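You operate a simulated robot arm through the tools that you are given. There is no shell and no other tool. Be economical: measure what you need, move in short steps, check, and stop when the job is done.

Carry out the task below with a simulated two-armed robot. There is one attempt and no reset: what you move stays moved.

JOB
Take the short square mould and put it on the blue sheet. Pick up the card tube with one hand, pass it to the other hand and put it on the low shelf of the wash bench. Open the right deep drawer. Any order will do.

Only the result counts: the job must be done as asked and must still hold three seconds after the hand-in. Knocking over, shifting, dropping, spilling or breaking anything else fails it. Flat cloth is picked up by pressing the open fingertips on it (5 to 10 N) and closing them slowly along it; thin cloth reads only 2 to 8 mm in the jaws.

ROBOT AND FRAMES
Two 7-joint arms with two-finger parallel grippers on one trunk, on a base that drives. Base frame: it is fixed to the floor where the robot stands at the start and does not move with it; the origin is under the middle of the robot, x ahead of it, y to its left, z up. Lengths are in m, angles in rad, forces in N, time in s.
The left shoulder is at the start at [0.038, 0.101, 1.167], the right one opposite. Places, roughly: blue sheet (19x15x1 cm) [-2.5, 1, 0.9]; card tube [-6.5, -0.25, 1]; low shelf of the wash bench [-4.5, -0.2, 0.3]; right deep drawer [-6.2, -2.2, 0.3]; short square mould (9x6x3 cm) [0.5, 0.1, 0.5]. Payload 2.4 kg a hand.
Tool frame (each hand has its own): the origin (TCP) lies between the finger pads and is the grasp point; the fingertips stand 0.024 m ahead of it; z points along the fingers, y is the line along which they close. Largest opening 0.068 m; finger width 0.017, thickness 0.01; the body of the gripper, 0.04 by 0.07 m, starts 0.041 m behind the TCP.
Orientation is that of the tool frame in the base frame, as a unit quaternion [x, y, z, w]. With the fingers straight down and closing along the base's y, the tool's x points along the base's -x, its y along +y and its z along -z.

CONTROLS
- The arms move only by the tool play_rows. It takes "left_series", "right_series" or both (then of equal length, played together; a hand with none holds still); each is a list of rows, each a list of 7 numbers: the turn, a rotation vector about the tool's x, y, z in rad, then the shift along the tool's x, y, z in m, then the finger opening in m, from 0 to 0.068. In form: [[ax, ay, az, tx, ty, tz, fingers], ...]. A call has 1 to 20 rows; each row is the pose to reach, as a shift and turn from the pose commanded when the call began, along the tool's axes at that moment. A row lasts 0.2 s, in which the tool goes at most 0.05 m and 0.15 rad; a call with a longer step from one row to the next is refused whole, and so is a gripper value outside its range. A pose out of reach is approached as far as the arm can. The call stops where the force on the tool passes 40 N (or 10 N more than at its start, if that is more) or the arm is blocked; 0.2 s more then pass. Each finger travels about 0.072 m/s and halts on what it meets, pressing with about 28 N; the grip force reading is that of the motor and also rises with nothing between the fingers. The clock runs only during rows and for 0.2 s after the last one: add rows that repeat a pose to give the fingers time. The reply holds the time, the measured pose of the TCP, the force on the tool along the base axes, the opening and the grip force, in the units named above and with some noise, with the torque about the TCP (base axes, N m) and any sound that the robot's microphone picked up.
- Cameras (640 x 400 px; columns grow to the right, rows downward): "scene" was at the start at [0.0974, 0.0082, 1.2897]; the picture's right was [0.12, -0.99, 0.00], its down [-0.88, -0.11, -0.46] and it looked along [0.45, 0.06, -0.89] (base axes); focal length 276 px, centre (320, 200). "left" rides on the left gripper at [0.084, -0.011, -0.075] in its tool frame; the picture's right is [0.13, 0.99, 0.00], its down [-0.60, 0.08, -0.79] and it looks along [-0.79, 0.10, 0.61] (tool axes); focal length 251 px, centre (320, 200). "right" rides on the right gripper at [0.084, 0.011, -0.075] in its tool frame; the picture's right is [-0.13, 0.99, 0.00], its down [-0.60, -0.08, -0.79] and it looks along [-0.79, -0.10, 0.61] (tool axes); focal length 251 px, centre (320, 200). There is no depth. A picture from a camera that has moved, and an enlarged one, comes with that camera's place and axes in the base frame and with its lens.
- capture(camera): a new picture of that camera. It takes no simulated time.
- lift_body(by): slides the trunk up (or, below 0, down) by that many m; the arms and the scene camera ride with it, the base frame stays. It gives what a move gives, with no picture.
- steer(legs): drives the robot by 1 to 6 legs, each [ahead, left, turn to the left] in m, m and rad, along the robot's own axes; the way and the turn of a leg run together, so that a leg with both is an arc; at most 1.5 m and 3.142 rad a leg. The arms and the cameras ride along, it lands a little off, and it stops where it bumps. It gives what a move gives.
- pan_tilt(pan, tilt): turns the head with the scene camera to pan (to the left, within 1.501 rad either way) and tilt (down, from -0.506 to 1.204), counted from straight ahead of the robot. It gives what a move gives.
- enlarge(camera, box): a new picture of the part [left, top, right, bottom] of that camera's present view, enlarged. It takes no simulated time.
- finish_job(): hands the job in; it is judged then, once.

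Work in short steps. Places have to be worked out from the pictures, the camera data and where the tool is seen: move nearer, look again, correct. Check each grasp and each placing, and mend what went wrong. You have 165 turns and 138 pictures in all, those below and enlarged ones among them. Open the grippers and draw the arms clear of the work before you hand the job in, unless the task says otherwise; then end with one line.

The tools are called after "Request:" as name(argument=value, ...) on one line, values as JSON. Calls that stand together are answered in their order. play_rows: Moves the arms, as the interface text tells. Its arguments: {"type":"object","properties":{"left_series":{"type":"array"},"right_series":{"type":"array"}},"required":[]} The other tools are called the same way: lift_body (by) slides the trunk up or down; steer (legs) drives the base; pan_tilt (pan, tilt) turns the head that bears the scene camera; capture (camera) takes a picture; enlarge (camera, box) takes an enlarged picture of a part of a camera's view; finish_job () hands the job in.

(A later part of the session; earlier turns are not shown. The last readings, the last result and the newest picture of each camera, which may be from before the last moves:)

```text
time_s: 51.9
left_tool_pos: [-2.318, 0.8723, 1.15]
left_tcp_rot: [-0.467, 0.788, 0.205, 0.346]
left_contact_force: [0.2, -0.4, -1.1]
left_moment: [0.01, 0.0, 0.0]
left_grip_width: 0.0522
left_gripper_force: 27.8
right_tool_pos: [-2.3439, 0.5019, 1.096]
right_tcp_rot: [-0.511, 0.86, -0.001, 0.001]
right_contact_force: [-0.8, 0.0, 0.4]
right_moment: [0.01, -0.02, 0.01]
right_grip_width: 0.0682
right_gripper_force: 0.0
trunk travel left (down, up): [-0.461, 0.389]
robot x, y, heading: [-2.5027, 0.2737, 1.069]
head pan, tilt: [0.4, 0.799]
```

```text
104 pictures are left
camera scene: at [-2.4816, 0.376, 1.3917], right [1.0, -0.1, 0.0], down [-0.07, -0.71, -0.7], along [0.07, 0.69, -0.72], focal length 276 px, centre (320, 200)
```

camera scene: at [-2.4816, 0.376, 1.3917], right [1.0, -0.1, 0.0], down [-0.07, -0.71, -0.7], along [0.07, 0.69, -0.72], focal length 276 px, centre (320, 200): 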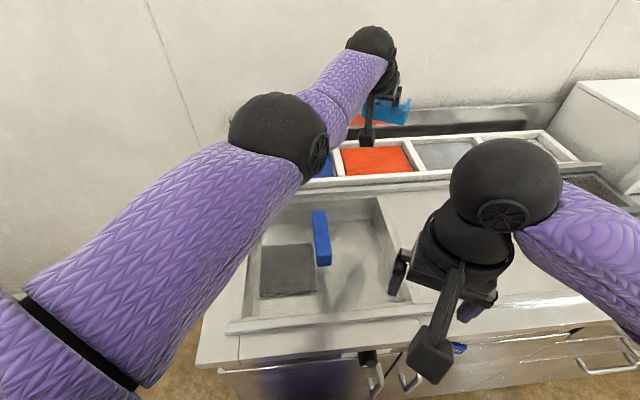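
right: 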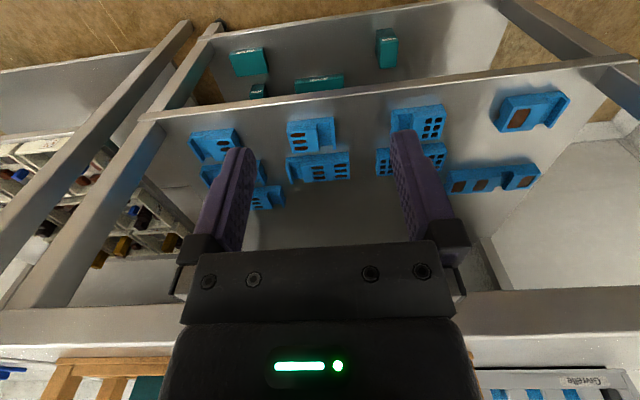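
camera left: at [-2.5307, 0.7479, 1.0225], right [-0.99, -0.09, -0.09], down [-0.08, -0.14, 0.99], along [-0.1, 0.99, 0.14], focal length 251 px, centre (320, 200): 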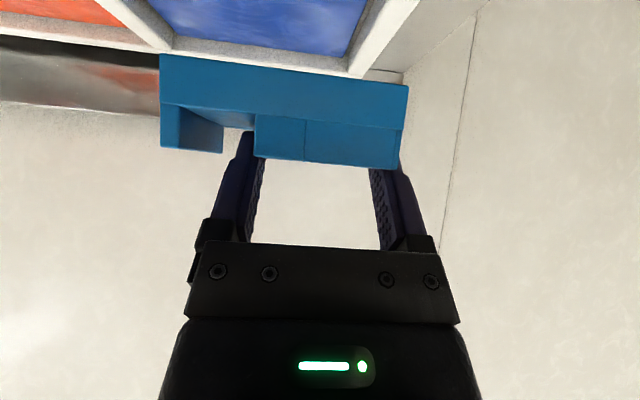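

I swing the hand left over the blue sheet, yawing it 0.5 rad so it points straight at the wall, still high.

Request:
play_rows(left_series=[[-0.06, 0, -0.058, 0.011, 0.033, -0.002, 0], [-0.12, 0.01, -0.116, 0.022, 0.066, -0.004, 0], [-0.18, 0.01, -0.175, 0.033, 0.1, -0.006, 0], [-0.24, 0.02, -0.233, 0.044, 0.133, -0.008, 0], [-0.3, 0.03, -0.29, 0.055, 0.166, -0.01, 0], [-0.357, 0.03, -0.35, 0.065, 0.1995, -0.011, 0], [-0.357, 0.03, -0.35, 0.065, 0.1995, -0.011, 0]])

Request:
capture(camera="scene")

Request:
capture(camera="left")

```text
time_s: 53.5
left_tool_pos: [-2.5163, 0.9228, 1.1101]
left_tcp_rot: [0.653, -0.651, -0.272, -0.277]
left_contact_force: [0.2, -0.1, -1.0]
left_moment: [-0.01, 0.01, 0.01]
left_grip_width: 0.0522
left_gripper_force: 28.0
right_tool_pos: [-2.3433, 0.5018, 1.0943]
right_tcp_rot: [-0.511, 0.859, 0.0, 0.002]
right_contact_force: [0.7, -0.9, -0.8]
right_moment: [0.01, 0.0, -0.01]
right_grip_width: 0.0678
right_gripper_force: 0.1
trunk travel left (down, up): [-0.461, 0.389]
robot x, y, heading: [-2.5048, 0.2728, 1.074]
head pan, tilt: [0.4, 0.799]
```

```text
103 pictures are left
camera scene: at [-2.4817, 0.376, 1.3917], right [1.0, -0.1, 0.0], down [-0.07, -0.71, -0.7], along [0.07, 0.69, -0.72], focal length 276 px, centre (320, 200)
```

scene: 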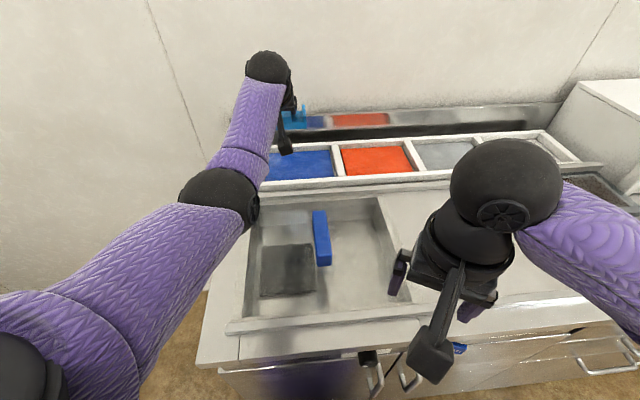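

```text
102 pictures are left
camera left: at [-2.5054, 0.8105, 1.1016], right [-0.99, -0.09, -0.1], down [-0.09, -0.14, 0.99], along [-0.1, 0.99, 0.13], focal length 251 px, centre (320, 200)
```

left: 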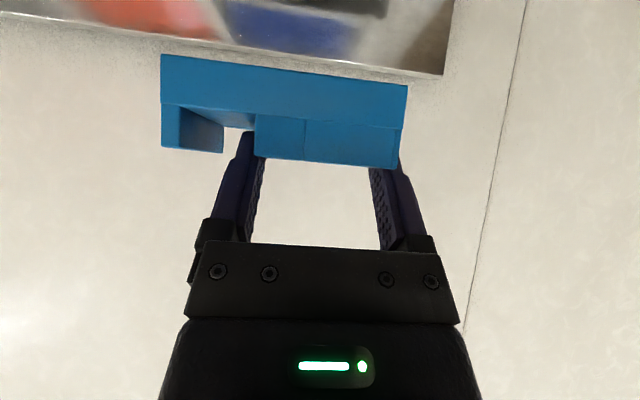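

Good, that worked. I extend 5 cm more.

Request:
play_rows(left_series=[[0, 0, 0, -0.018, 0, 0.018, 0], [0, 0, 0, -0.036, 0, 0.037, 0], [0, 0, 0, -0.036, 0, 0.037, 0]])

```text
time_s: 54.3
left_tool_pos: [-2.5196, 0.9466, 1.1103]
left_tcp_rot: [0.653, -0.651, -0.271, -0.276]
left_contact_force: [0.3, -0.5, 0.3]
left_moment: [-0.01, 0.01, -0.03]
left_grip_width: 0.0521
left_gripper_force: 27.7
left hand out of reach, approached as far as the arm can: row 1, 2, 3
right_tool_pos: [-2.3441, 0.5025, 1.0955]
right_tcp_rot: [-0.511, 0.859, 0.0, 0.001]
right_contact_force: [-0.7, -0.2, -0.8]
right_moment: [0.03, 0.01, 0.01]
right_grip_width: 0.0682
right_gripper_force: 0.2
trunk travel left (down, up): [-0.461, 0.389]
robot x, y, heading: [-2.4992, 0.2734, 1.079]
head pan, tilt: [0.4, 0.799]
```

I nudge the base 2.5 cm closer to the bench and check the view.

Request:
steer(legs=[[0.022, 0.012, 0]])

Request:
enlarge(camera="scene", box=[220, 60, 440, 200])

```text
time_s: 55.1
left_tool_pos: [-2.5197, 0.9724, 1.1076]
left_tcp_rot: [0.654, -0.651, -0.271, -0.276]
left_contact_force: [0.0, 0.8, -0.2]
left_moment: [-0.04, 0.01, 0.0]
left_grip_width: 0.0519
left_gripper_force: 28.3
right_tool_pos: [-2.3446, 0.5289, 1.0945]
right_tcp_rot: [-0.51, 0.86, -0.001, 0.001]
right_contact_force: [0.1, 0.1, 0.9]
right_moment: [0.0, -0.01, 0.02]
right_grip_width: 0.0678
right_gripper_force: 0.1
trunk travel left (down, up): [-0.461, 0.389]
robot x, y, heading: [-2.4967, 0.2975, 1.073]
head pan, tilt: [0.4, 0.799]
```

```text
2.86 times, centred on (330, 130) of scene
camera zoom: at [-2.4819, 0.4024, 1.3916], right [1.0, -0.1, 0.0], down [-0.07, -0.71, -0.7], along [0.07, 0.69, -0.72], focal length 787 px, centre (291, 400)
```

zoom: 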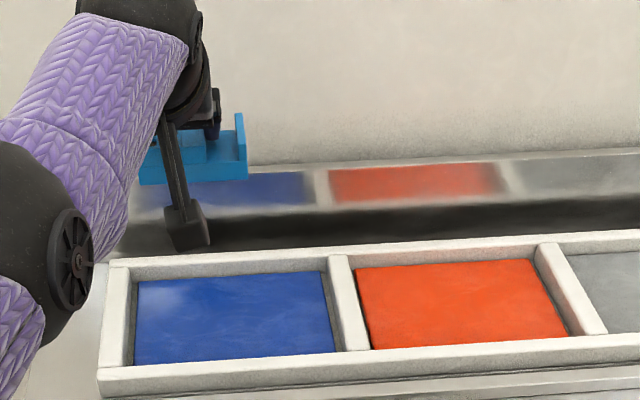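

The mould is right above the sheet. I raise the right hand 5 cm for clearance and lower the trunk 0.1 m.

Request:
play_rows(right_series=[[0, 0, 0, 0, 0, -0.025, 0.068], [0, 0, 0, 0, 0, -0.05, 0.068]])

Request:
lift_body(by=-0.1)

Request:
enlarge(camera="scene", box=[180, 60, 420, 220])

Request:
capture(camera="left")

```text
time_s: 55.7
left_tool_pos: [-2.5196, 0.9715, 1.1092]
left_tcp_rot: [0.653, -0.651, -0.271, -0.277]
left_contact_force: [-0.1, -0.1, -0.6]
left_moment: [-0.05, -0.01, 0.0]
left_grip_width: 0.052
left_gripper_force: 28.1
right_tool_pos: [-2.3445, 0.5273, 1.1448]
right_tcp_rot: [-0.511, 0.86, 0.0, 0.001]
right_contact_force: [-0.4, 0.4, -0.1]
right_moment: [0.03, -0.03, 0.02]
right_grip_width: 0.0679
right_gripper_force: 0.1
trunk travel left (down, up): [-0.461, 0.389]
robot x, y, heading: [-2.505, 0.2988, 1.073]
head pan, tilt: [0.4, 0.799]
```

```text
time_s: 57.0
left_tool_pos: [-2.5196, 0.972, 1.009]
left_tcp_rot: [0.653, -0.65, -0.272, -0.277]
left_contact_force: [-0.8, 0.3, -0.5]
left_moment: [0.02, 0.01, -0.02]
left_grip_width: 0.0523
left_gripper_force: 27.7
right_tool_pos: [-2.3437, 0.5262, 1.0455]
right_tcp_rot: [-0.51, 0.86, -0.001, 0.001]
right_contact_force: [-0.1, -0.4, 0.2]
right_moment: [0.01, 0.01, 0.01]
right_grip_width: 0.068
right_gripper_force: 0.0
trunk travel left (down, up): [-0.361, 0.489]
robot x, y, heading: [-2.5024, 0.2977, 1.074]
head pan, tilt: [0.4, 0.799]
```

```text
2.50 times, centred on (300, 140) of scene
camera zoom: at [-2.4755, 0.4126, 1.2911], right [1.0, -0.1, 0.0], down [-0.07, -0.71, -0.7], along [0.07, 0.69, -0.72], focal length 689 px, centre (370, 350)
```

zoom: 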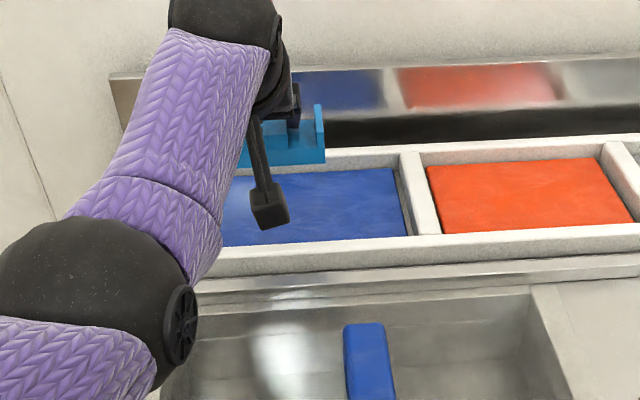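

```text
99 pictures are left
camera left: at [-2.5085, 0.8593, 1.0019], right [-0.99, -0.09, -0.1], down [-0.09, -0.14, 0.99], along [-0.1, 0.99, 0.14], focal length 251 px, centre (320, 200)
```

left: 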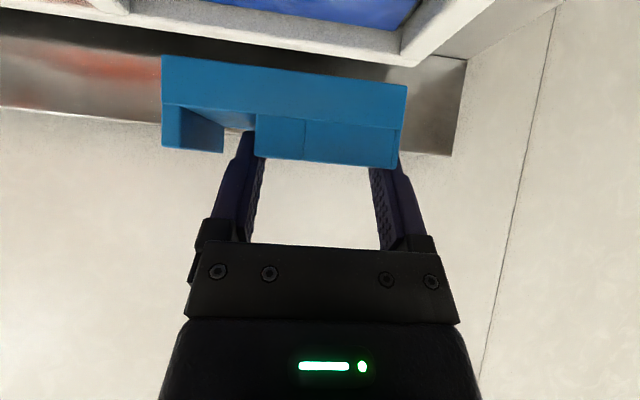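

I nudge 1.5 cm closer still and lower 4 cm more, then re-check against the frame.

Request:
steer(legs=[[0.013, 0.007, 0]])

Request:
lift_body(by=-0.04)

Request:
enlarge(camera="scene", box=[180, 60, 420, 220])

Request:
capture(camera="left")

```text
time_s: 58.0
left_tool_pos: [-2.5196, 0.98, 1.0096]
left_tcp_rot: [0.653, -0.651, -0.272, -0.276]
left_contact_force: [-0.4, -0.1, -1.1]
left_moment: [0.02, 0.01, 0.0]
left_grip_width: 0.0524
left_gripper_force: 27.8
right_tool_pos: [-2.3445, 0.5351, 1.0458]
right_tcp_rot: [-0.51, 0.86, 0.001, 0.001]
right_contact_force: [0.7, 0.4, -0.5]
right_moment: [-0.03, 0.0, 0.01]
right_grip_width: 0.0681
right_gripper_force: 0.1
trunk travel left (down, up): [-0.361, 0.489]
robot x, y, heading: [-2.5022, 0.3115, 1.075]
head pan, tilt: [0.4, 0.799]
stopped in leg 1: the robot was blocked; the commanded pose is now the measured one
```

```text
time_s: 58.8
left_tool_pos: [-2.5183, 0.9794, 0.969]
left_tcp_rot: [0.653, -0.651, -0.271, -0.277]
left_contact_force: [0.1, 0.6, -1.6]
left_moment: [0.01, 0.02, -0.01]
left_grip_width: 0.0522
left_gripper_force: 28.3
right_tool_pos: [-2.3438, 0.5343, 1.006]
right_tcp_rot: [-0.511, 0.86, 0.0, 0.001]
right_contact_force: [0.0, -0.3, 1.0]
right_moment: [-0.01, 0.01, -0.02]
right_grip_width: 0.068
right_gripper_force: 0.1
trunk travel left (down, up): [-0.321, 0.529]
robot x, y, heading: [-2.4994, 0.3056, 1.071]
head pan, tilt: [0.4, 0.799]
```

```text
2.50 times, centred on (300, 140) of scene
camera zoom: at [-2.4721, 0.4274, 1.2507], right [1.0, -0.1, 0.0], down [-0.07, -0.71, -0.7], along [0.07, 0.69, -0.72], focal length 689 px, centre (370, 350)
```

zoom: 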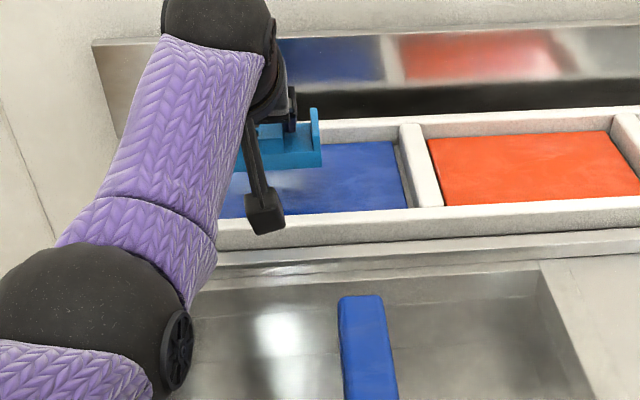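

```text
97 pictures are left
camera left: at [-2.5086, 0.8679, 0.9617], right [-0.99, -0.09, -0.1], down [-0.09, -0.14, 0.99], along [-0.1, 0.99, 0.13], focal length 251 px, centre (320, 200)
```

left: 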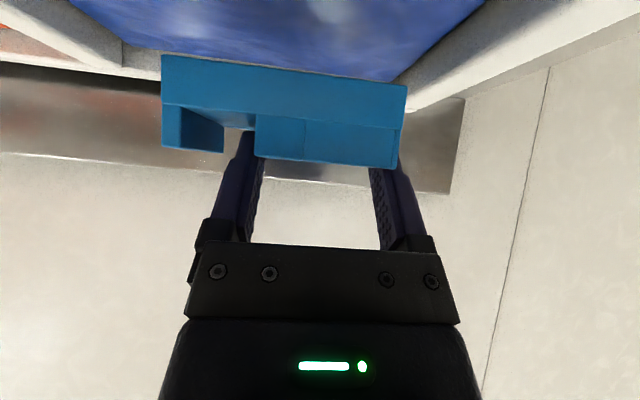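

Clear so far. I descend with the arm in small steps, 2 cm first.

Request:
play_rows(left_series=[[0, 0, 0, 0.007, 0, 0.007, 0], [0, 0, 0, 0.0143, 0, 0.014, 0]])

Request:
enlarge(camera="scene", box=[220, 80, 380, 187])

```text
time_s: 59.4
left_tool_pos: [-2.5196, 0.9798, 0.9485]
left_tcp_rot: [0.653, -0.651, -0.271, -0.276]
left_contact_force: [0.2, -0.1, -1.2]
left_moment: [0.02, -0.01, -0.01]
left_grip_width: 0.0522
left_gripper_force: 27.4
right_tool_pos: [-2.3443, 0.5358, 1.0043]
right_tcp_rot: [-0.51, 0.86, 0.001, 0.001]
right_contact_force: [0.2, -0.3, -0.2]
right_moment: [0.02, -0.02, -0.01]
right_grip_width: 0.0681
right_gripper_force: 0.1
trunk travel left (down, up): [-0.321, 0.529]
robot x, y, heading: [-2.5004, 0.3077, 1.071]
head pan, tilt: [0.4, 0.799]
```

```text
3.74 times, centred on (300, 134) of scene
camera zoom: at [-2.472, 0.4277, 1.2506], right [1.0, -0.1, 0.0], down [-0.07, -0.71, -0.7], along [0.07, 0.69, -0.72], focal length 1030 px, centre (395, 449)
```

zoom: 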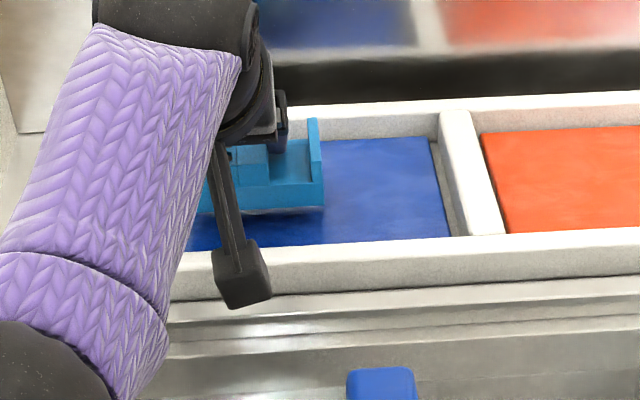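

Mould is just above the sheet and well inside. I lower in 4 mm steps watching force.

Request:
play_rows(left_series=[[0, 0, 0, 0.003, 0, 0.003, 0], [0, 0, 0, 0.0057, 0, 0.0056, 0]])

Request:
enlarge(camera="scene", box=[220, 80, 380, 187])

```text
time_s: 60.0
left_tool_pos: [-2.5195, 0.9793, 0.9415]
left_tcp_rot: [0.653, -0.651, -0.271, -0.277]
left_contact_force: [-0.3, 0.4, -0.7]
left_moment: [0.01, 0.0, 0.02]
left_grip_width: 0.052
left_gripper_force: 28.1
right_tool_pos: [-2.3442, 0.5358, 1.0051]
right_tcp_rot: [-0.51, 0.86, 0.0, 0.001]
right_contact_force: [-0.1, -0.1, -0.9]
right_moment: [0.0, -0.01, 0.0]
right_grip_width: 0.0678
right_gripper_force: 0.1
trunk travel left (down, up): [-0.321, 0.529]
robot x, y, heading: [-2.5001, 0.3036, 1.075]
head pan, tilt: [0.4, 0.799]
```

```text
3.74 times, centred on (300, 134) of scene
camera zoom: at [-2.472, 0.4277, 1.2506], right [1.0, -0.1, 0.0], down [-0.07, -0.71, -0.7], along [0.07, 0.69, -0.72], focal length 1030 px, centre (395, 449)
```

zoom: 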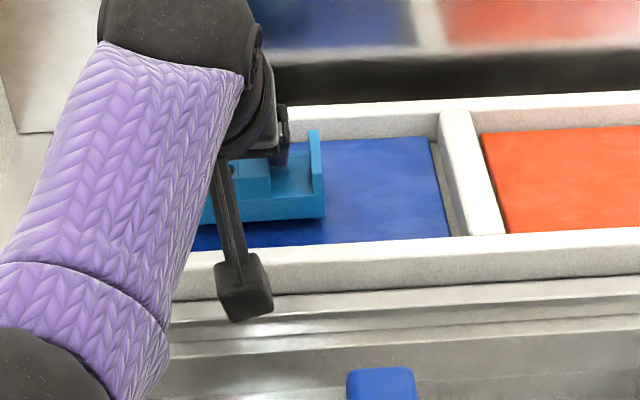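

No contact yet; continue down.

Request:
play_rows(left_series=[[0, 0, 0, 0.0015, 0, 0.0015, 0], [0, 0, 0, 0.003, 0, 0.003, 0], [0, 0, 0, 0.0045, 0, 0.0045, 0]])

Request:
enlarge(camera="scene", box=[240, 100, 340, 167])

```text
time_s: 60.8
left_tool_pos: [-2.5195, 0.9798, 0.9345]
left_tcp_rot: [0.653, -0.651, -0.271, -0.277]
left_contact_force: [0.1, -0.5, -0.3]
left_moment: [0.03, 0.01, 0.01]
left_grip_width: 0.0519
left_gripper_force: 28.1
right_tool_pos: [-2.3439, 0.5357, 1.0056]
right_tcp_rot: [-0.511, 0.86, 0.0, 0.001]
right_contact_force: [0.1, -0.7, -0.2]
right_moment: [-0.03, 0.02, -0.01]
right_grip_width: 0.068
right_gripper_force: 0.0
trunk travel left (down, up): [-0.321, 0.529]
robot x, y, heading: [-2.5051, 0.3069, 1.072]
head pan, tilt: [0.4, 0.799]
```

```text
5.97 times, centred on (290, 134) of scene
camera zoom: at [-2.472, 0.4277, 1.2506], right [1.0, -0.1, 0.0], down [-0.07, -0.71, -0.7], along [0.07, 0.69, -0.72], focal length 1645 px, centre (499, 597)
```

zoom: 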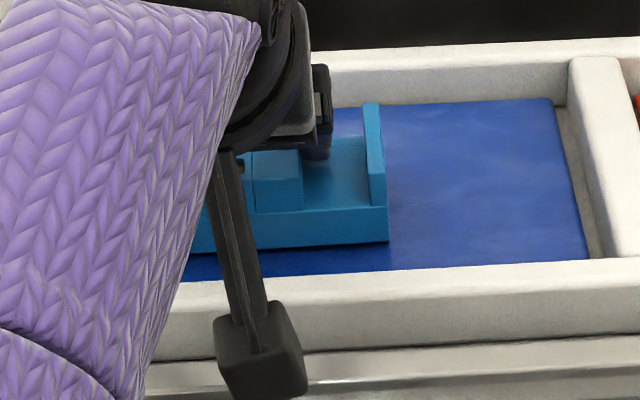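

Still free; continue down a few more millimetres.

Request:
play_rows(left_series=[[0, 0, 0, 0.0015, 0, 0.0015, 0], [0, 0, 0, 0.003, 0, 0.003, 0], [0, 0, 0, 0.0045, 0, 0.0045, 0]])

Request:
enlarge(camera="scene", box=[240, 100, 340, 167])

```text
time_s: 61.6
left_tool_pos: [-2.5184, 0.9798, 0.9328]
left_tcp_rot: [0.652, -0.65, -0.273, -0.278]
left_contact_force: [-0.4, 3.0, 20.3]
left_moment: [-0.05, 0.44, -0.04]
left_grip_width: 0.0521
left_gripper_force: 28.3
right_tool_pos: [-2.3443, 0.535, 1.0054]
right_tcp_rot: [-0.51, 0.86, 0.001, 0.002]
right_contact_force: [-0.4, 0.0, 0.3]
right_moment: [0.04, 0.02, -0.01]
right_grip_width: 0.068
right_gripper_force: 0.0
trunk travel left (down, up): [-0.321, 0.529]
robot x, y, heading: [-2.4993, 0.3095, 1.073]
head pan, tilt: [0.4, 0.799]
```

```text
5.97 times, centred on (290, 134) of scene
camera zoom: at [-2.4719, 0.4257, 1.2511], right [1.0, -0.1, 0.0], down [-0.07, -0.71, -0.7], along [0.07, 0.69, -0.72], focal length 1645 px, centre (499, 597)
```

zoom: 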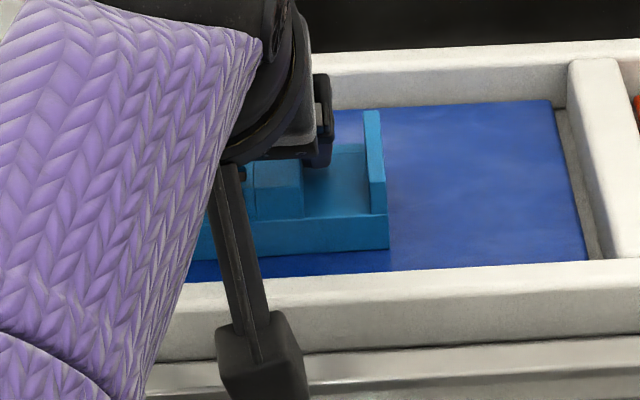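

Contact at 20 N: mould rests on the sheet. I ease up 2 mm and open.

Request:
play_rows(left_series=[[0, 0, 0, -0.0015, 0, -0.0015, 0], [0, 0, 0, -0.0015, 0, -0.0015, 0.06], [0, 0, 0, -0.0015, 0, -0.0015, 0.066], [0, 0, 0, -0.0015, 0, -0.0015, 0.066]])

```text
time_s: 62.6
left_tool_pos: [-2.5197, 0.9791, 0.9318]
left_tcp_rot: [0.653, -0.651, -0.272, -0.277]
left_contact_force: [-6.1, 0.3, 14.7]
left_moment: [0.16, -0.36, 0.09]
left_grip_width: 0.0618
left_gripper_force: 0.0
right_tool_pos: [-2.345, 0.5346, 1.0068]
right_tcp_rot: [-0.511, 0.86, 0.0, 0.001]
right_contact_force: [-0.6, 0.0, 0.1]
right_moment: [0.01, -0.02, -0.03]
right_grip_width: 0.0682
right_gripper_force: 0.0
trunk travel left (down, up): [-0.321, 0.529]
robot x, y, heading: [-2.4999, 0.3089, 1.078]
head pan, tilt: [0.4, 0.799]
```

Jaws released (62 mm). I rise straight up gently.

Request:
play_rows(left_series=[[0, 0, 0, -0.0035, 0, -0.0035, 0.062], [0, 0, 0, -0.009, 0, -0.009, 0.062], [0, 0, 0, -0.022, 0, -0.022, 0.062], [0, 0, 0, -0.043, 0, -0.042, 0.062]])

Request:
enlarge(camera="scene", box=[220, 80, 380, 187])

Request:
capture(camera="left")

```text
time_s: 63.6
left_tool_pos: [-2.5195, 0.9797, 0.9895]
left_tcp_rot: [0.653, -0.651, -0.271, -0.275]
left_contact_force: [-0.5, 0.9, 1.0]
left_moment: [0.03, -0.02, 0.01]
left_grip_width: 0.0617
left_gripper_force: 0.0
right_tool_pos: [-2.3448, 0.5353, 1.005]
right_tcp_rot: [-0.51, 0.86, -0.001, 0.002]
right_contact_force: [0.2, 0.1, 0.0]
right_moment: [0.0, 0.0, -0.01]
right_grip_width: 0.0679
right_gripper_force: 0.1
trunk travel left (down, up): [-0.321, 0.529]
robot x, y, heading: [-2.5031, 0.307, 1.072]
head pan, tilt: [0.4, 0.799]
```

```text
3.74 times, centred on (300, 134) of scene
camera zoom: at [-2.4721, 0.4276, 1.2506], right [1.0, -0.1, 0.0], down [-0.07, -0.71, -0.7], along [0.07, 0.69, -0.72], focal length 1030 px, centre (395, 449)
```

zoom: 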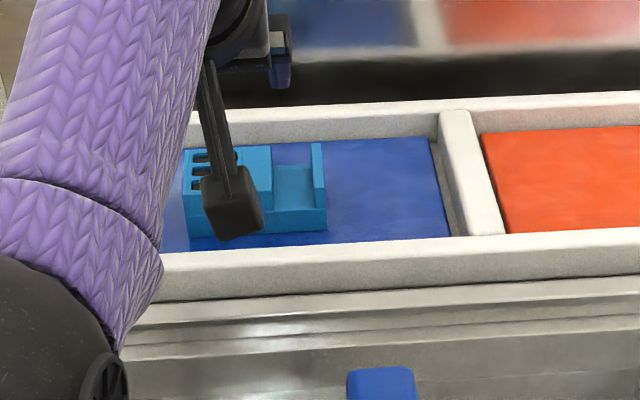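

```text
91 pictures are left
camera left: at [-2.5087, 0.8685, 0.9824], right [-0.99, -0.09, -0.1], down [-0.09, -0.14, 0.99], along [-0.1, 0.99, 0.13], focal length 251 px, centre (320, 200)
```

left: 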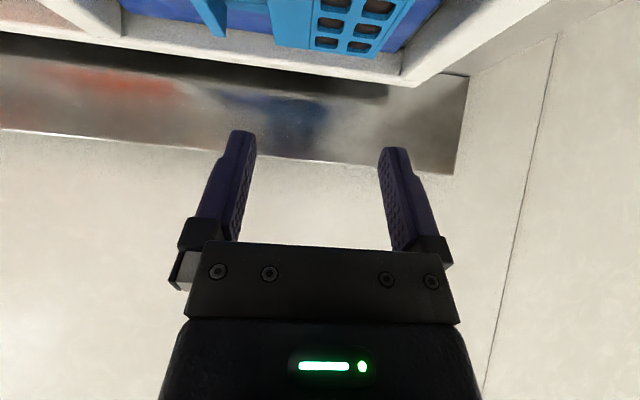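

The mould sits flat on the blue sheet, inside the frame. I raise, and back off from the bench, then survey toward −x.

Request:
lift_body(by=0.1)

Request:
steer(legs=[[-0.35, -0.19, 0], [0, 0, 0.5]])

Request:
pan_tilt(pan=1.4, tilt=0.3)

Request:
capture(camera="scene")

```text
time_s: 64.9
left_tool_pos: [-2.5192, 0.9804, 1.0911]
left_tcp_rot: [0.653, -0.651, -0.27, -0.276]
left_contact_force: [0.1, -0.9, -0.5]
left_moment: [-0.01, 0.0, 0.0]
left_grip_width: 0.0622
left_gripper_force: 0.1
right_tool_pos: [-2.3444, 0.5354, 1.1058]
right_tcp_rot: [-0.51, 0.86, 0.0, 0.001]
right_contact_force: [0.4, 0.9, -0.7]
right_moment: [0.0, -0.01, 0.0]
right_grip_width: 0.0682
right_gripper_force: 0.1
trunk travel left (down, up): [-0.421, 0.429]
robot x, y, heading: [-2.4986, 0.3094, 1.076]
head pan, tilt: [0.4, 0.799]
```

```text
time_s: 68.8
left_tool_pos: [-2.8394, 0.4933, 1.09]
left_tcp_rot: [0.792, -0.472, -0.331, -0.202]
left_contact_force: [-0.4, 0.3, 0.2]
left_moment: [0.02, 0.01, -0.01]
left_grip_width: 0.0622
left_gripper_force: 0.1
right_tool_pos: [-2.4744, 0.1841, 1.1054]
right_tcp_rot: [-0.705, 0.709, 0.0, 0.002]
right_contact_force: [1.3, -0.7, -0.9]
right_moment: [0.0, -0.02, 0.0]
right_grip_width: 0.0682
right_gripper_force: 0.2
trunk travel left (down, up): [-0.421, 0.429]
robot x, y, heading: [-2.5031, -0.089, 1.567]
head pan, tilt: [0.4, 0.799]
```

```text
time_s: 70.1
left_tool_pos: [-2.8387, 0.4933, 1.0908]
left_tcp_rot: [0.792, -0.471, -0.331, -0.201]
left_contact_force: [0.7, 0.4, -0.2]
left_moment: [0.0, 0.0, -0.01]
left_grip_width: 0.0619
left_gripper_force: 0.1
right_tool_pos: [-2.4737, 0.1835, 1.1055]
right_tcp_rot: [-0.705, 0.709, 0.0, 0.002]
right_contact_force: [-0.6, 0.3, 0.2]
right_moment: [-0.02, -0.01, 0.0]
right_grip_width: 0.0682
right_gripper_force: 0.1
trunk travel left (down, up): [-0.421, 0.429]
robot x, y, heading: [-2.5026, -0.0941, 1.569]
head pan, tilt: [1.4, 0.3]
```

```text
90 pictures are left
camera scene: at [-2.5958, -0.0448, 1.3958], right [0.17, 0.98, 0.0], down [0.29, -0.05, -0.96], along [-0.94, 0.17, -0.3], focal length 276 px, centre (320, 200)
```

scene: 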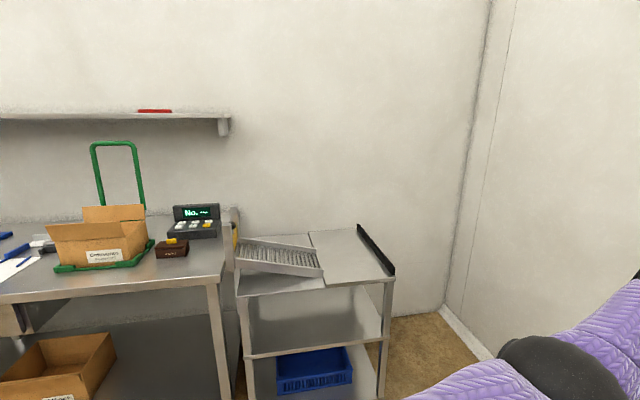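

The wall stands at x≈−4.2, so the other places must be reached by going round. I fold the left arm back first.

Request:
play_rows(left_series=[[0.045, 0, 0.044, 0.04, -0.005, -0.018, 0.062], [0.09, 0, 0.088, 0.08, -0.01, -0.036, 0.062], [0.134, 0, 0.132, 0.12, -0.015, -0.054, 0.062], [0.18, 0, 0.175, 0.16, -0.019, -0.072, 0.062], [0.224, 0, 0.22, 0.2, -0.024, -0.09, 0.062], [0.27, 0, 0.263, 0.24, -0.028, -0.108, 0.062], [0.313, 0, 0.307, 0.28, -0.033, -0.126, 0.062], [0.357, 0, 0.35, 0.322, -0.0375, -0.143, 0.062]])

Request:
steer(legs=[[-0.3, 0, 0], [0, 0, 1.8]])

Request:
pan_tilt(pan=0.3, tilt=0.2)

Request:
capture(camera="scene")

```text
time_s: 71.9
left_tool_pos: [-2.6502, 0.2218, 0.9613]
left_tcp_rot: [-0.65, 0.652, 0.272, 0.278]
left_contact_force: [1.3, -0.9, -0.3]
left_moment: [-0.01, 0.02, 0.0]
left_grip_width: 0.0619
left_gripper_force: 0.1
right_tool_pos: [-2.4726, 0.1845, 1.1055]
right_tcp_rot: [-0.705, 0.709, -0.001, 0.001]
right_contact_force: [0.2, 0.8, -0.3]
right_moment: [-0.03, 0.01, -0.01]
right_grip_width: 0.068
right_gripper_force: 0.1
trunk travel left (down, up): [-0.421, 0.429]
robot x, y, heading: [-2.5003, -0.09, 1.566]
head pan, tilt: [1.4, 0.3]
```

```text
time_s: 78.3
left_tool_pos: [-2.7771, -0.6023, 0.9607]
left_tcp_rot: [0.915, 0.104, -0.387, 0.04]
left_contact_force: [0.8, 0.0, -0.6]
left_moment: [0.0, -0.02, 0.03]
left_grip_width: 0.062
left_gripper_force: 0.0
right_tool_pos: [-2.78, -0.422, 1.1056]
right_tcp_rot: [0.994, 0.111, -0.001, -0.001]
right_contact_force: [0.1, -0.2, 0.7]
right_moment: [0.04, 0.0, -0.01]
right_grip_width: 0.0679
right_gripper_force: 0.1
trunk travel left (down, up): [-0.421, 0.429]
robot x, y, heading: [-2.5048, -0.3902, -2.918]
head pan, tilt: [1.4, 0.3]
```

```text
time_s: 79.6
left_tool_pos: [-2.7768, -0.6021, 0.9613]
left_tcp_rot: [0.915, 0.104, -0.387, 0.04]
left_contact_force: [1.0, -0.5, 0.3]
left_moment: [-0.02, -0.02, -0.01]
left_grip_width: 0.062
left_gripper_force: 0.1
right_tool_pos: [-2.7798, -0.4218, 1.1051]
right_tcp_rot: [0.994, 0.112, -0.001, -0.001]
right_contact_force: [0.1, 0.0, 0.8]
right_moment: [0.04, 0.01, -0.02]
right_grip_width: 0.068
right_gripper_force: 0.1
trunk travel left (down, up): [-0.421, 0.429]
robot x, y, heading: [-2.5061, -0.3911, -2.915]
head pan, tilt: [0.3, 0.201]
```

```text
89 pictures are left
camera scene: at [-2.6136, -0.4415, 1.4051], right [-0.5, 0.86, 0.0], down [0.17, 0.1, -0.98], along [-0.85, -0.49, -0.2], focal length 276 px, centre (320, 200)
```

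scene: 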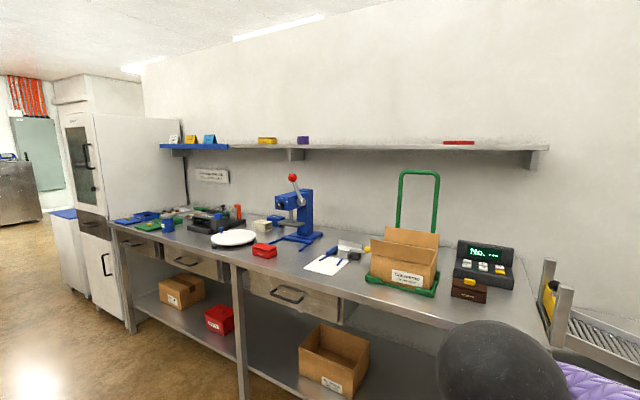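

The room opens toward −y past the white cabinet. I pan left to see the aisle before driving.

Request:
pan_tilt(pan=1.35, tilt=0.3)

Request:
capture(camera="scene")

```text
time_s: 80.9
left_tool_pos: [-2.7775, -0.602, 0.9604]
left_tcp_rot: [0.915, 0.104, -0.387, 0.039]
left_contact_force: [1.1, -0.7, -0.3]
left_moment: [-0.02, 0.04, 0.01]
left_grip_width: 0.062
left_gripper_force: 0.1
right_tool_pos: [-2.7797, -0.4223, 1.1059]
right_tcp_rot: [0.994, 0.111, -0.002, -0.001]
right_contact_force: [-0.4, 0.2, 0.6]
right_moment: [0.0, -0.01, -0.01]
right_grip_width: 0.0679
right_gripper_force: 0.0
trunk travel left (down, up): [-0.421, 0.429]
robot x, y, heading: [-2.5049, -0.3907, -2.92]
head pan, tilt: [1.349, 0.3]
```

```text
88 pictures are left
camera scene: at [-2.5328, -0.4881, 1.3959], right [-1.0, 0.0, 0.0], down [0.0, 0.3, -0.96], along [0.0, -0.96, -0.3], focal length 276 px, centre (320, 200)
```

scene: 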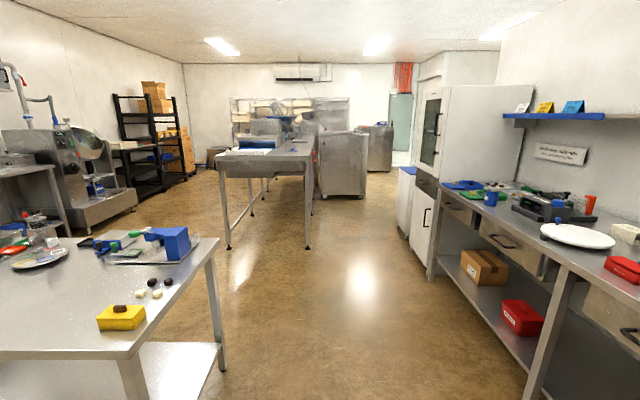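

I zoom on the doorway region.

Request:
enlarge(camera="scene", box=[300, 40, 460, 240])

```text
2.00 times, centred on (380, 140) of scene
camera zoom: at [-2.5328, -0.4881, 1.3959], right [-1.0, 0.0, 0.0], down [0.0, 0.3, -0.96], along [0.0, -0.96, -0.3], focal length 551 px, centre (200, 320)
```

zoom: 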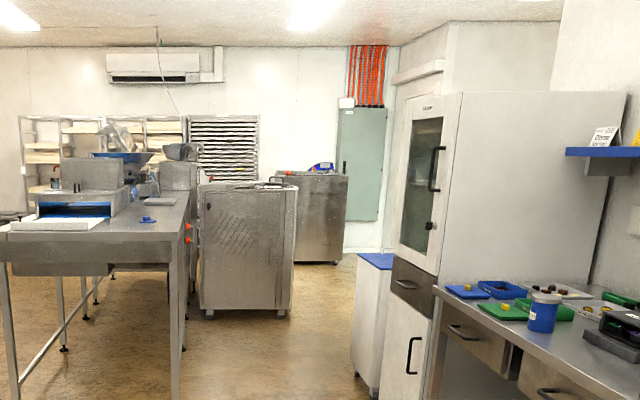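

The far door lies beyond the white cabinet. I turn to −y and drive down the aisle centre to about (−2.9, −3.0).

Request:
steer(legs=[[0, 0, 1.349], [1.3, -0.4, 0], [1.3, 0, 0]])

Request:
pan_tilt(pan=-0.5, tilt=0.25)

Request:
capture(camera="scene")

```text
time_s: 97.2
left_tool_pos: [-2.7264, -3.3041, 0.9615]
left_tcp_rot: [0.648, 0.655, -0.277, 0.273]
left_contact_force: [-0.1, 0.0, -0.1]
left_moment: [0.01, 0.0, 0.0]
left_grip_width: 0.062
left_gripper_force: 0.0
right_tool_pos: [-2.9036, -3.2692, 1.1052]
right_tcp_rot: [0.703, 0.711, -0.002, 0.0]
right_contact_force: [0.0, -0.3, -0.1]
right_moment: [0.01, -0.01, -0.04]
right_grip_width: 0.0683
right_gripper_force: 0.2
trunk travel left (down, up): [-0.421, 0.429]
robot x, y, heading: [-2.8794, -2.9903, -1.555]
head pan, tilt: [1.349, 0.3]
```

```text
time_s: 99.0
left_tool_pos: [-2.726, -3.305, 0.9608]
left_tcp_rot: [0.647, 0.655, -0.276, 0.274]
left_contact_force: [-0.4, 0.5, 0.1]
left_moment: [-0.04, 0.03, -0.02]
left_grip_width: 0.0621
left_gripper_force: 0.1
right_tool_pos: [-2.9034, -3.2705, 1.1053]
right_tcp_rot: [0.702, 0.712, 0.0, -0.001]
right_contact_force: [-0.5, 0.9, 1.0]
right_moment: [0.02, 0.0, -0.04]
right_grip_width: 0.0679
right_gripper_force: 0.1
trunk travel left (down, up): [-0.421, 0.429]
robot x, y, heading: [-2.8754, -2.9961, -1.556]
head pan, tilt: [-0.499, 0.25]
```

```text
86 pictures are left
camera scene: at [-2.9203, -3.1048, 1.4006], right [-0.88, 0.47, 0.0], down [0.12, 0.22, -0.97], along [-0.45, -0.86, -0.25], focal length 276 px, centre (320, 200)
```

scene: 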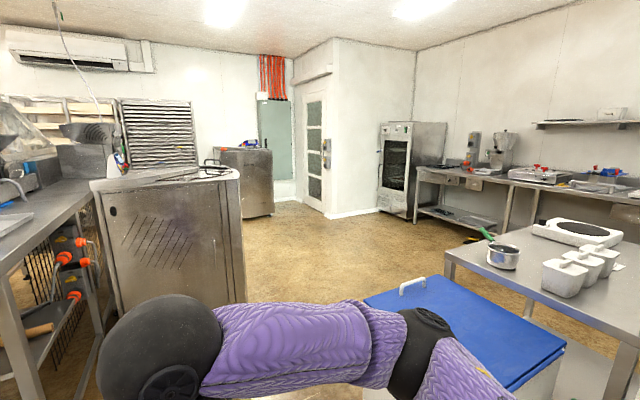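

The room opens to −x beyond the blue-topped bin. I drive to y≈−4.4 and turn to face −x.

Request:
steer(legs=[[1.42, 0, -0.015], [0, 0, -1.571]])

Request:
pan_tilt(pan=-0.4, tilt=0.3)

Request:
capture(camera="scene")

```text
time_s: 109.9
left_tool_pos: [-3.1846, -4.5587, 0.9602]
left_tcp_rot: [0.921, 0.0, -0.389, -0.004]
left_contact_force: [-0.3, -0.1, 0.5]
left_moment: [0.02, 0.01, 0.0]
left_grip_width: 0.062
left_gripper_force: 0.0
right_tool_pos: [-3.1459, -4.3838, 1.1061]
right_tcp_rot: [1.0, -0.002, -0.001, -0.002]
right_contact_force: [0.0, -0.4, -1.1]
right_moment: [-0.02, 0.0, 0.0]
right_grip_width: 0.068
right_gripper_force: 0.0
trunk travel left (down, up): [-0.421, 0.429]
robot x, y, heading: [-2.8716, -4.4128, 3.141]
head pan, tilt: [-0.499, 0.25]
```

```text
time_s: 110.5
left_tool_pos: [-3.1845, -4.5579, 0.961]
left_tcp_rot: [0.921, 0.0, -0.389, -0.004]
left_contact_force: [-0.5, 0.1, 0.3]
left_moment: [0.04, -0.01, 0.02]
left_grip_width: 0.0621
left_gripper_force: 0.1
right_tool_pos: [-3.1472, -4.3833, 1.1056]
right_tcp_rot: [1.0, -0.002, -0.001, -0.001]
right_contact_force: [0.3, -0.4, 0.2]
right_moment: [0.01, 0.0, -0.01]
right_grip_width: 0.0678
right_gripper_force: 0.0
trunk travel left (down, up): [-0.421, 0.429]
robot x, y, heading: [-2.8706, -4.4098, 3.139]
head pan, tilt: [-0.4, 0.3]
```

```text
85 pictures are left
camera scene: at [-2.986, -4.3762, 1.3959], right [0.39, 0.92, 0.0], down [0.27, -0.12, -0.96], along [-0.88, 0.37, -0.3], focal length 276 px, centre (320, 200)
```

scene: 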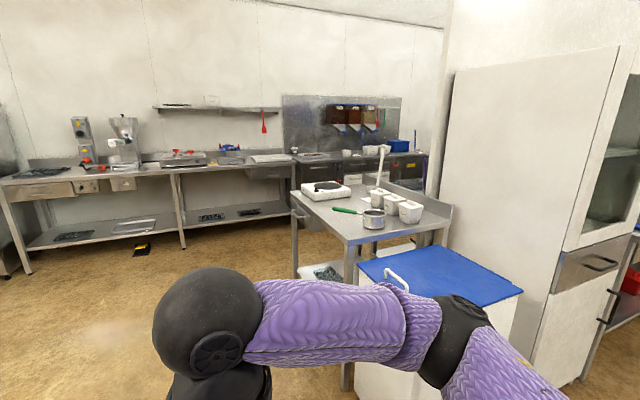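

The passage continues to −x, then +y between the pot table (to x≈−4.5) and the far bench (front x≈−5.9). I drive to about (−5.15, −4.5) and turn to +y.

Request:
steer(legs=[[1.15, 0.1, 0], [1.13, 0, 0], [0, 0, -1.571]])

Request:
pan_tilt(pan=0.0, tilt=0.3)

Request:
capture(camera="scene")

```text
time_s: 125.6
left_tool_pos: [-5.3044, -4.1878, 0.9607]
left_tcp_rot: [-0.651, 0.652, 0.272, 0.278]
left_contact_force: [0.5, -0.4, 0.5]
left_moment: [0.01, -0.01, 0.0]
left_grip_width: 0.062
left_gripper_force: 0.1
right_tool_pos: [-5.1289, -4.2261, 1.1055]
right_tcp_rot: [-0.704, 0.71, 0.0, 0.001]
right_contact_force: [0.1, -0.3, 0.0]
right_moment: [-0.01, 0.03, -0.01]
right_grip_width: 0.0678
right_gripper_force: 0.0
trunk travel left (down, up): [-0.421, 0.429]
robot x, y, heading: [-5.1617, -4.5027, 1.567]
head pan, tilt: [-0.4, 0.3]
```

```text
time_s: 126.5
left_tool_pos: [-5.3039, -4.1881, 0.9605]
left_tcp_rot: [-0.65, 0.653, 0.272, 0.278]
left_contact_force: [-0.2, 0.1, 0.7]
left_moment: [0.03, 0.02, -0.01]
left_grip_width: 0.0623
left_gripper_force: 0.1
right_tool_pos: [-5.1282, -4.2266, 1.1053]
right_tcp_rot: [-0.705, 0.709, -0.001, 0.001]
right_contact_force: [0.0, -0.8, 0.2]
right_moment: [0.03, 0.0, 0.05]
right_grip_width: 0.0677
right_gripper_force: 0.1
trunk travel left (down, up): [-0.421, 0.429]
robot x, y, heading: [-5.1596, -4.4983, 1.566]
head pan, tilt: [0.0, 0.3]
```

```text
84 pictures are left
camera scene: at [-5.1581, -4.3785, 1.3958], right [1.0, 0.0, 0.0], down [0.0, -0.3, -0.96], along [0.0, 0.96, -0.3], focal length 276 px, centre (320, 200)
```

scene: 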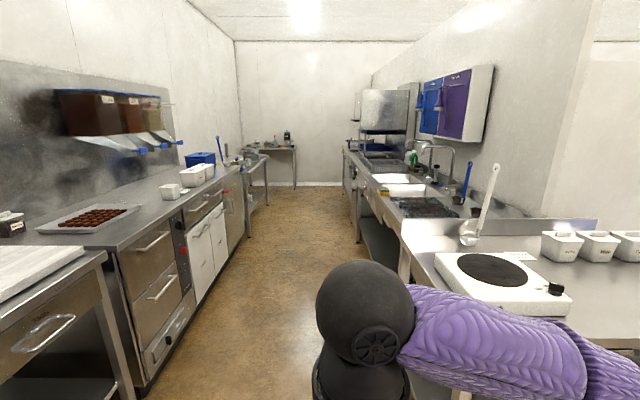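

I see the wash bench at right with its low shelf, and the drawer bench at left. I drive down the corridor centre to about (−5.5, −2.7) and look left at the drawers.

Request:
steer(legs=[[0.5, 0.36, 0], [1.3, 0, 0]])

Request:
pan_tilt(pan=1.0, tilt=0.7)

Request:
capture(camera="scene")

Request:
pan_tilt(pan=-0.5, tilt=0.6)

Request:
capture(camera="scene")

```text
time_s: 136.1
left_tool_pos: [-5.6758, -2.3915, 0.9608]
left_tcp_rot: [0.654, -0.648, -0.274, -0.277]
left_contact_force: [1.8, -0.4, 0.7]
left_moment: [-0.03, 0.01, 0.01]
left_grip_width: 0.0619
left_gripper_force: 0.1
right_tool_pos: [-5.4997, -2.4302, 1.1051]
right_tcp_rot: [0.71, -0.704, 0.0, -0.001]
right_contact_force: [0.3, 0.1, 0.0]
right_moment: [0.03, -0.01, -0.03]
right_grip_width: 0.0679
right_gripper_force: 0.0
trunk travel left (down, up): [-0.421, 0.429]
robot x, y, heading: [-5.5241, -2.7024, 1.579]
head pan, tilt: [0.0, 0.3]
```

```text
time_s: 137.3
left_tool_pos: [-5.676, -2.3935, 0.9614]
left_tcp_rot: [0.655, -0.648, -0.274, -0.277]
left_contact_force: [-0.4, 1.1, -0.5]
left_moment: [0.01, -0.01, 0.0]
left_grip_width: 0.0619
left_gripper_force: 0.1
right_tool_pos: [-5.4986, -2.4286, 1.1063]
right_tcp_rot: [0.71, -0.704, 0.0, -0.002]
right_contact_force: [-0.3, 0.1, 1.1]
right_moment: [-0.01, 0.0, -0.02]
right_grip_width: 0.0682
right_gripper_force: 0.1
trunk travel left (down, up): [-0.421, 0.429]
robot x, y, heading: [-5.5277, -2.7, 1.58]
head pan, tilt: [1.0, 0.7]
```

```text
83 pictures are left
camera scene: at [-5.5975, -2.6297, 1.3598], right [0.53, 0.85, 0.0], down [0.55, -0.34, -0.77], along [-0.65, 0.41, -0.64], focal length 276 px, centre (320, 200)
```

scene: 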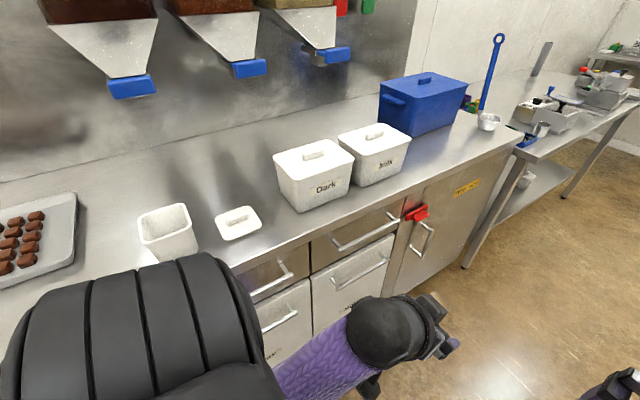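

```text
time_s: 138.9
left_tool_pos: [-5.6747, -2.3921, 0.9621]
left_tcp_rot: [0.655, -0.648, -0.274, -0.276]
left_contact_force: [0.2, 0.1, 0.0]
left_moment: [-0.02, 0.01, -0.03]
left_grip_width: 0.062
left_gripper_force: 0.2
right_tool_pos: [-5.5003, -2.4296, 1.1051]
right_tcp_rot: [0.711, -0.704, 0.001, -0.001]
right_contact_force: [0.1, 0.0, 0.7]
right_moment: [-0.01, -0.01, 0.02]
right_grip_width: 0.0681
right_gripper_force: 0.1
trunk travel left (down, up): [-0.421, 0.429]
robot x, y, heading: [-5.5238, -2.7047, 1.584]
head pan, tilt: [-0.499, 0.6]
```

```text
82 pictures are left
camera scene: at [-5.4841, -2.5969, 1.3684], right [0.88, -0.47, 0.0], down [-0.27, -0.5, -0.82], along [0.39, 0.73, -0.57], focal length 276 px, centre (320, 200)
```

scene: 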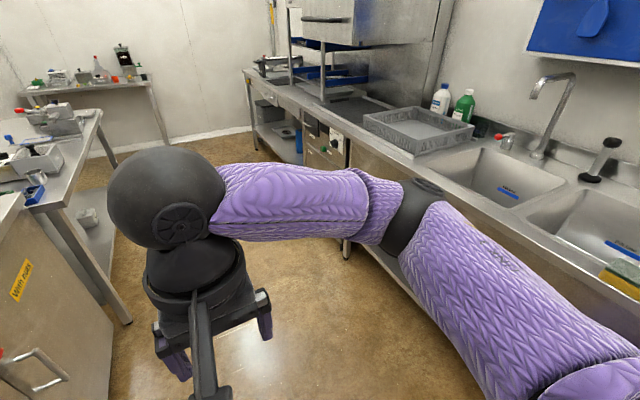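

The right deep drawer is the lower white one under the “Dark/Milk” boxes. I go on ahead to y≈−1.4 and look for the card tube.

Request:
steer(legs=[[1.3, 0, 0]])

Request:
pan_tilt(pan=0.6, tilt=0.45)

Request:
capture(camera="scene")

```text
time_s: 145.4
left_tool_pos: [-5.6785, -1.1069, 0.9615]
left_tcp_rot: [-0.651, 0.652, 0.271, 0.278]
left_contact_force: [0.7, 0.1, 0.5]
left_moment: [0.01, 0.01, 0.0]
left_grip_width: 0.0621
left_gripper_force: 0.0
right_tool_pos: [-5.5021, -1.143, 1.1047]
right_tcp_rot: [-0.706, 0.708, 0.0, 0.001]
right_contact_force: [-0.3, 0.1, 0.1]
right_moment: [0.0, 0.0, -0.03]
right_grip_width: 0.0683
right_gripper_force: 0.1
trunk travel left (down, up): [-0.421, 0.429]
robot x, y, heading: [-5.5293, -1.4195, 1.572]
head pan, tilt: [-0.499, 0.6]
```

```text
time_s: 146.7
left_tool_pos: [-5.6786, -1.106, 0.9618]
left_tcp_rot: [-0.651, 0.651, 0.273, 0.278]
left_contact_force: [-0.3, 0.8, 0.3]
left_moment: [0.01, 0.02, 0.03]
left_grip_width: 0.0618
left_gripper_force: 0.1
right_tool_pos: [-5.502, -1.1437, 1.1057]
right_tcp_rot: [-0.706, 0.708, -0.001, 0.002]
right_contact_force: [-0.8, -0.2, -0.2]
right_moment: [-0.02, 0.0, 0.04]
right_grip_width: 0.0681
right_gripper_force: 0.1
trunk travel left (down, up): [-0.421, 0.429]
robot x, y, heading: [-5.5307, -1.4183, 1.572]
head pan, tilt: [0.6, 0.45]
```

```text
81 pictures are left
camera scene: at [-5.5833, -1.3134, 1.3819], right [0.83, 0.56, 0.0], down [0.25, -0.36, -0.9], along [-0.51, 0.74, -0.44], focal length 276 px, centre (320, 200)
```

scene: 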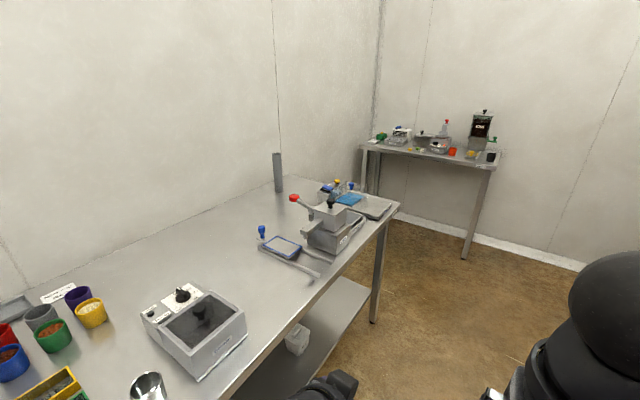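

A grey standing tube is near the wall. I zoom to check.

Request:
enlarge(camera="scene", box=[240, 130, 420, 280])

```text
2.67 times, centred on (330, 205) of scene
camera zoom: at [-5.5833, -1.3134, 1.3819], right [0.83, 0.56, 0.0], down [0.25, -0.36, -0.9], along [-0.51, 0.74, -0.44], focal length 735 px, centre (293, 187)
```

zoom: 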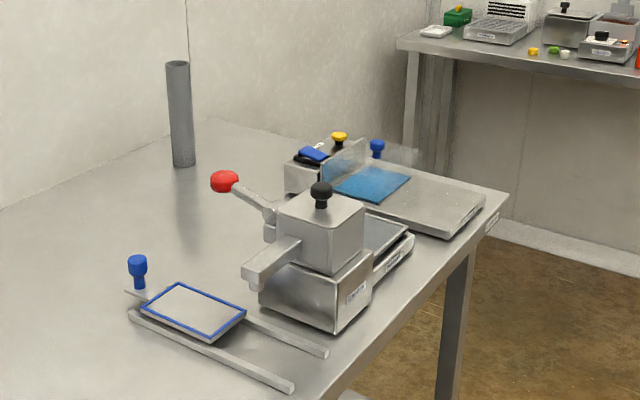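

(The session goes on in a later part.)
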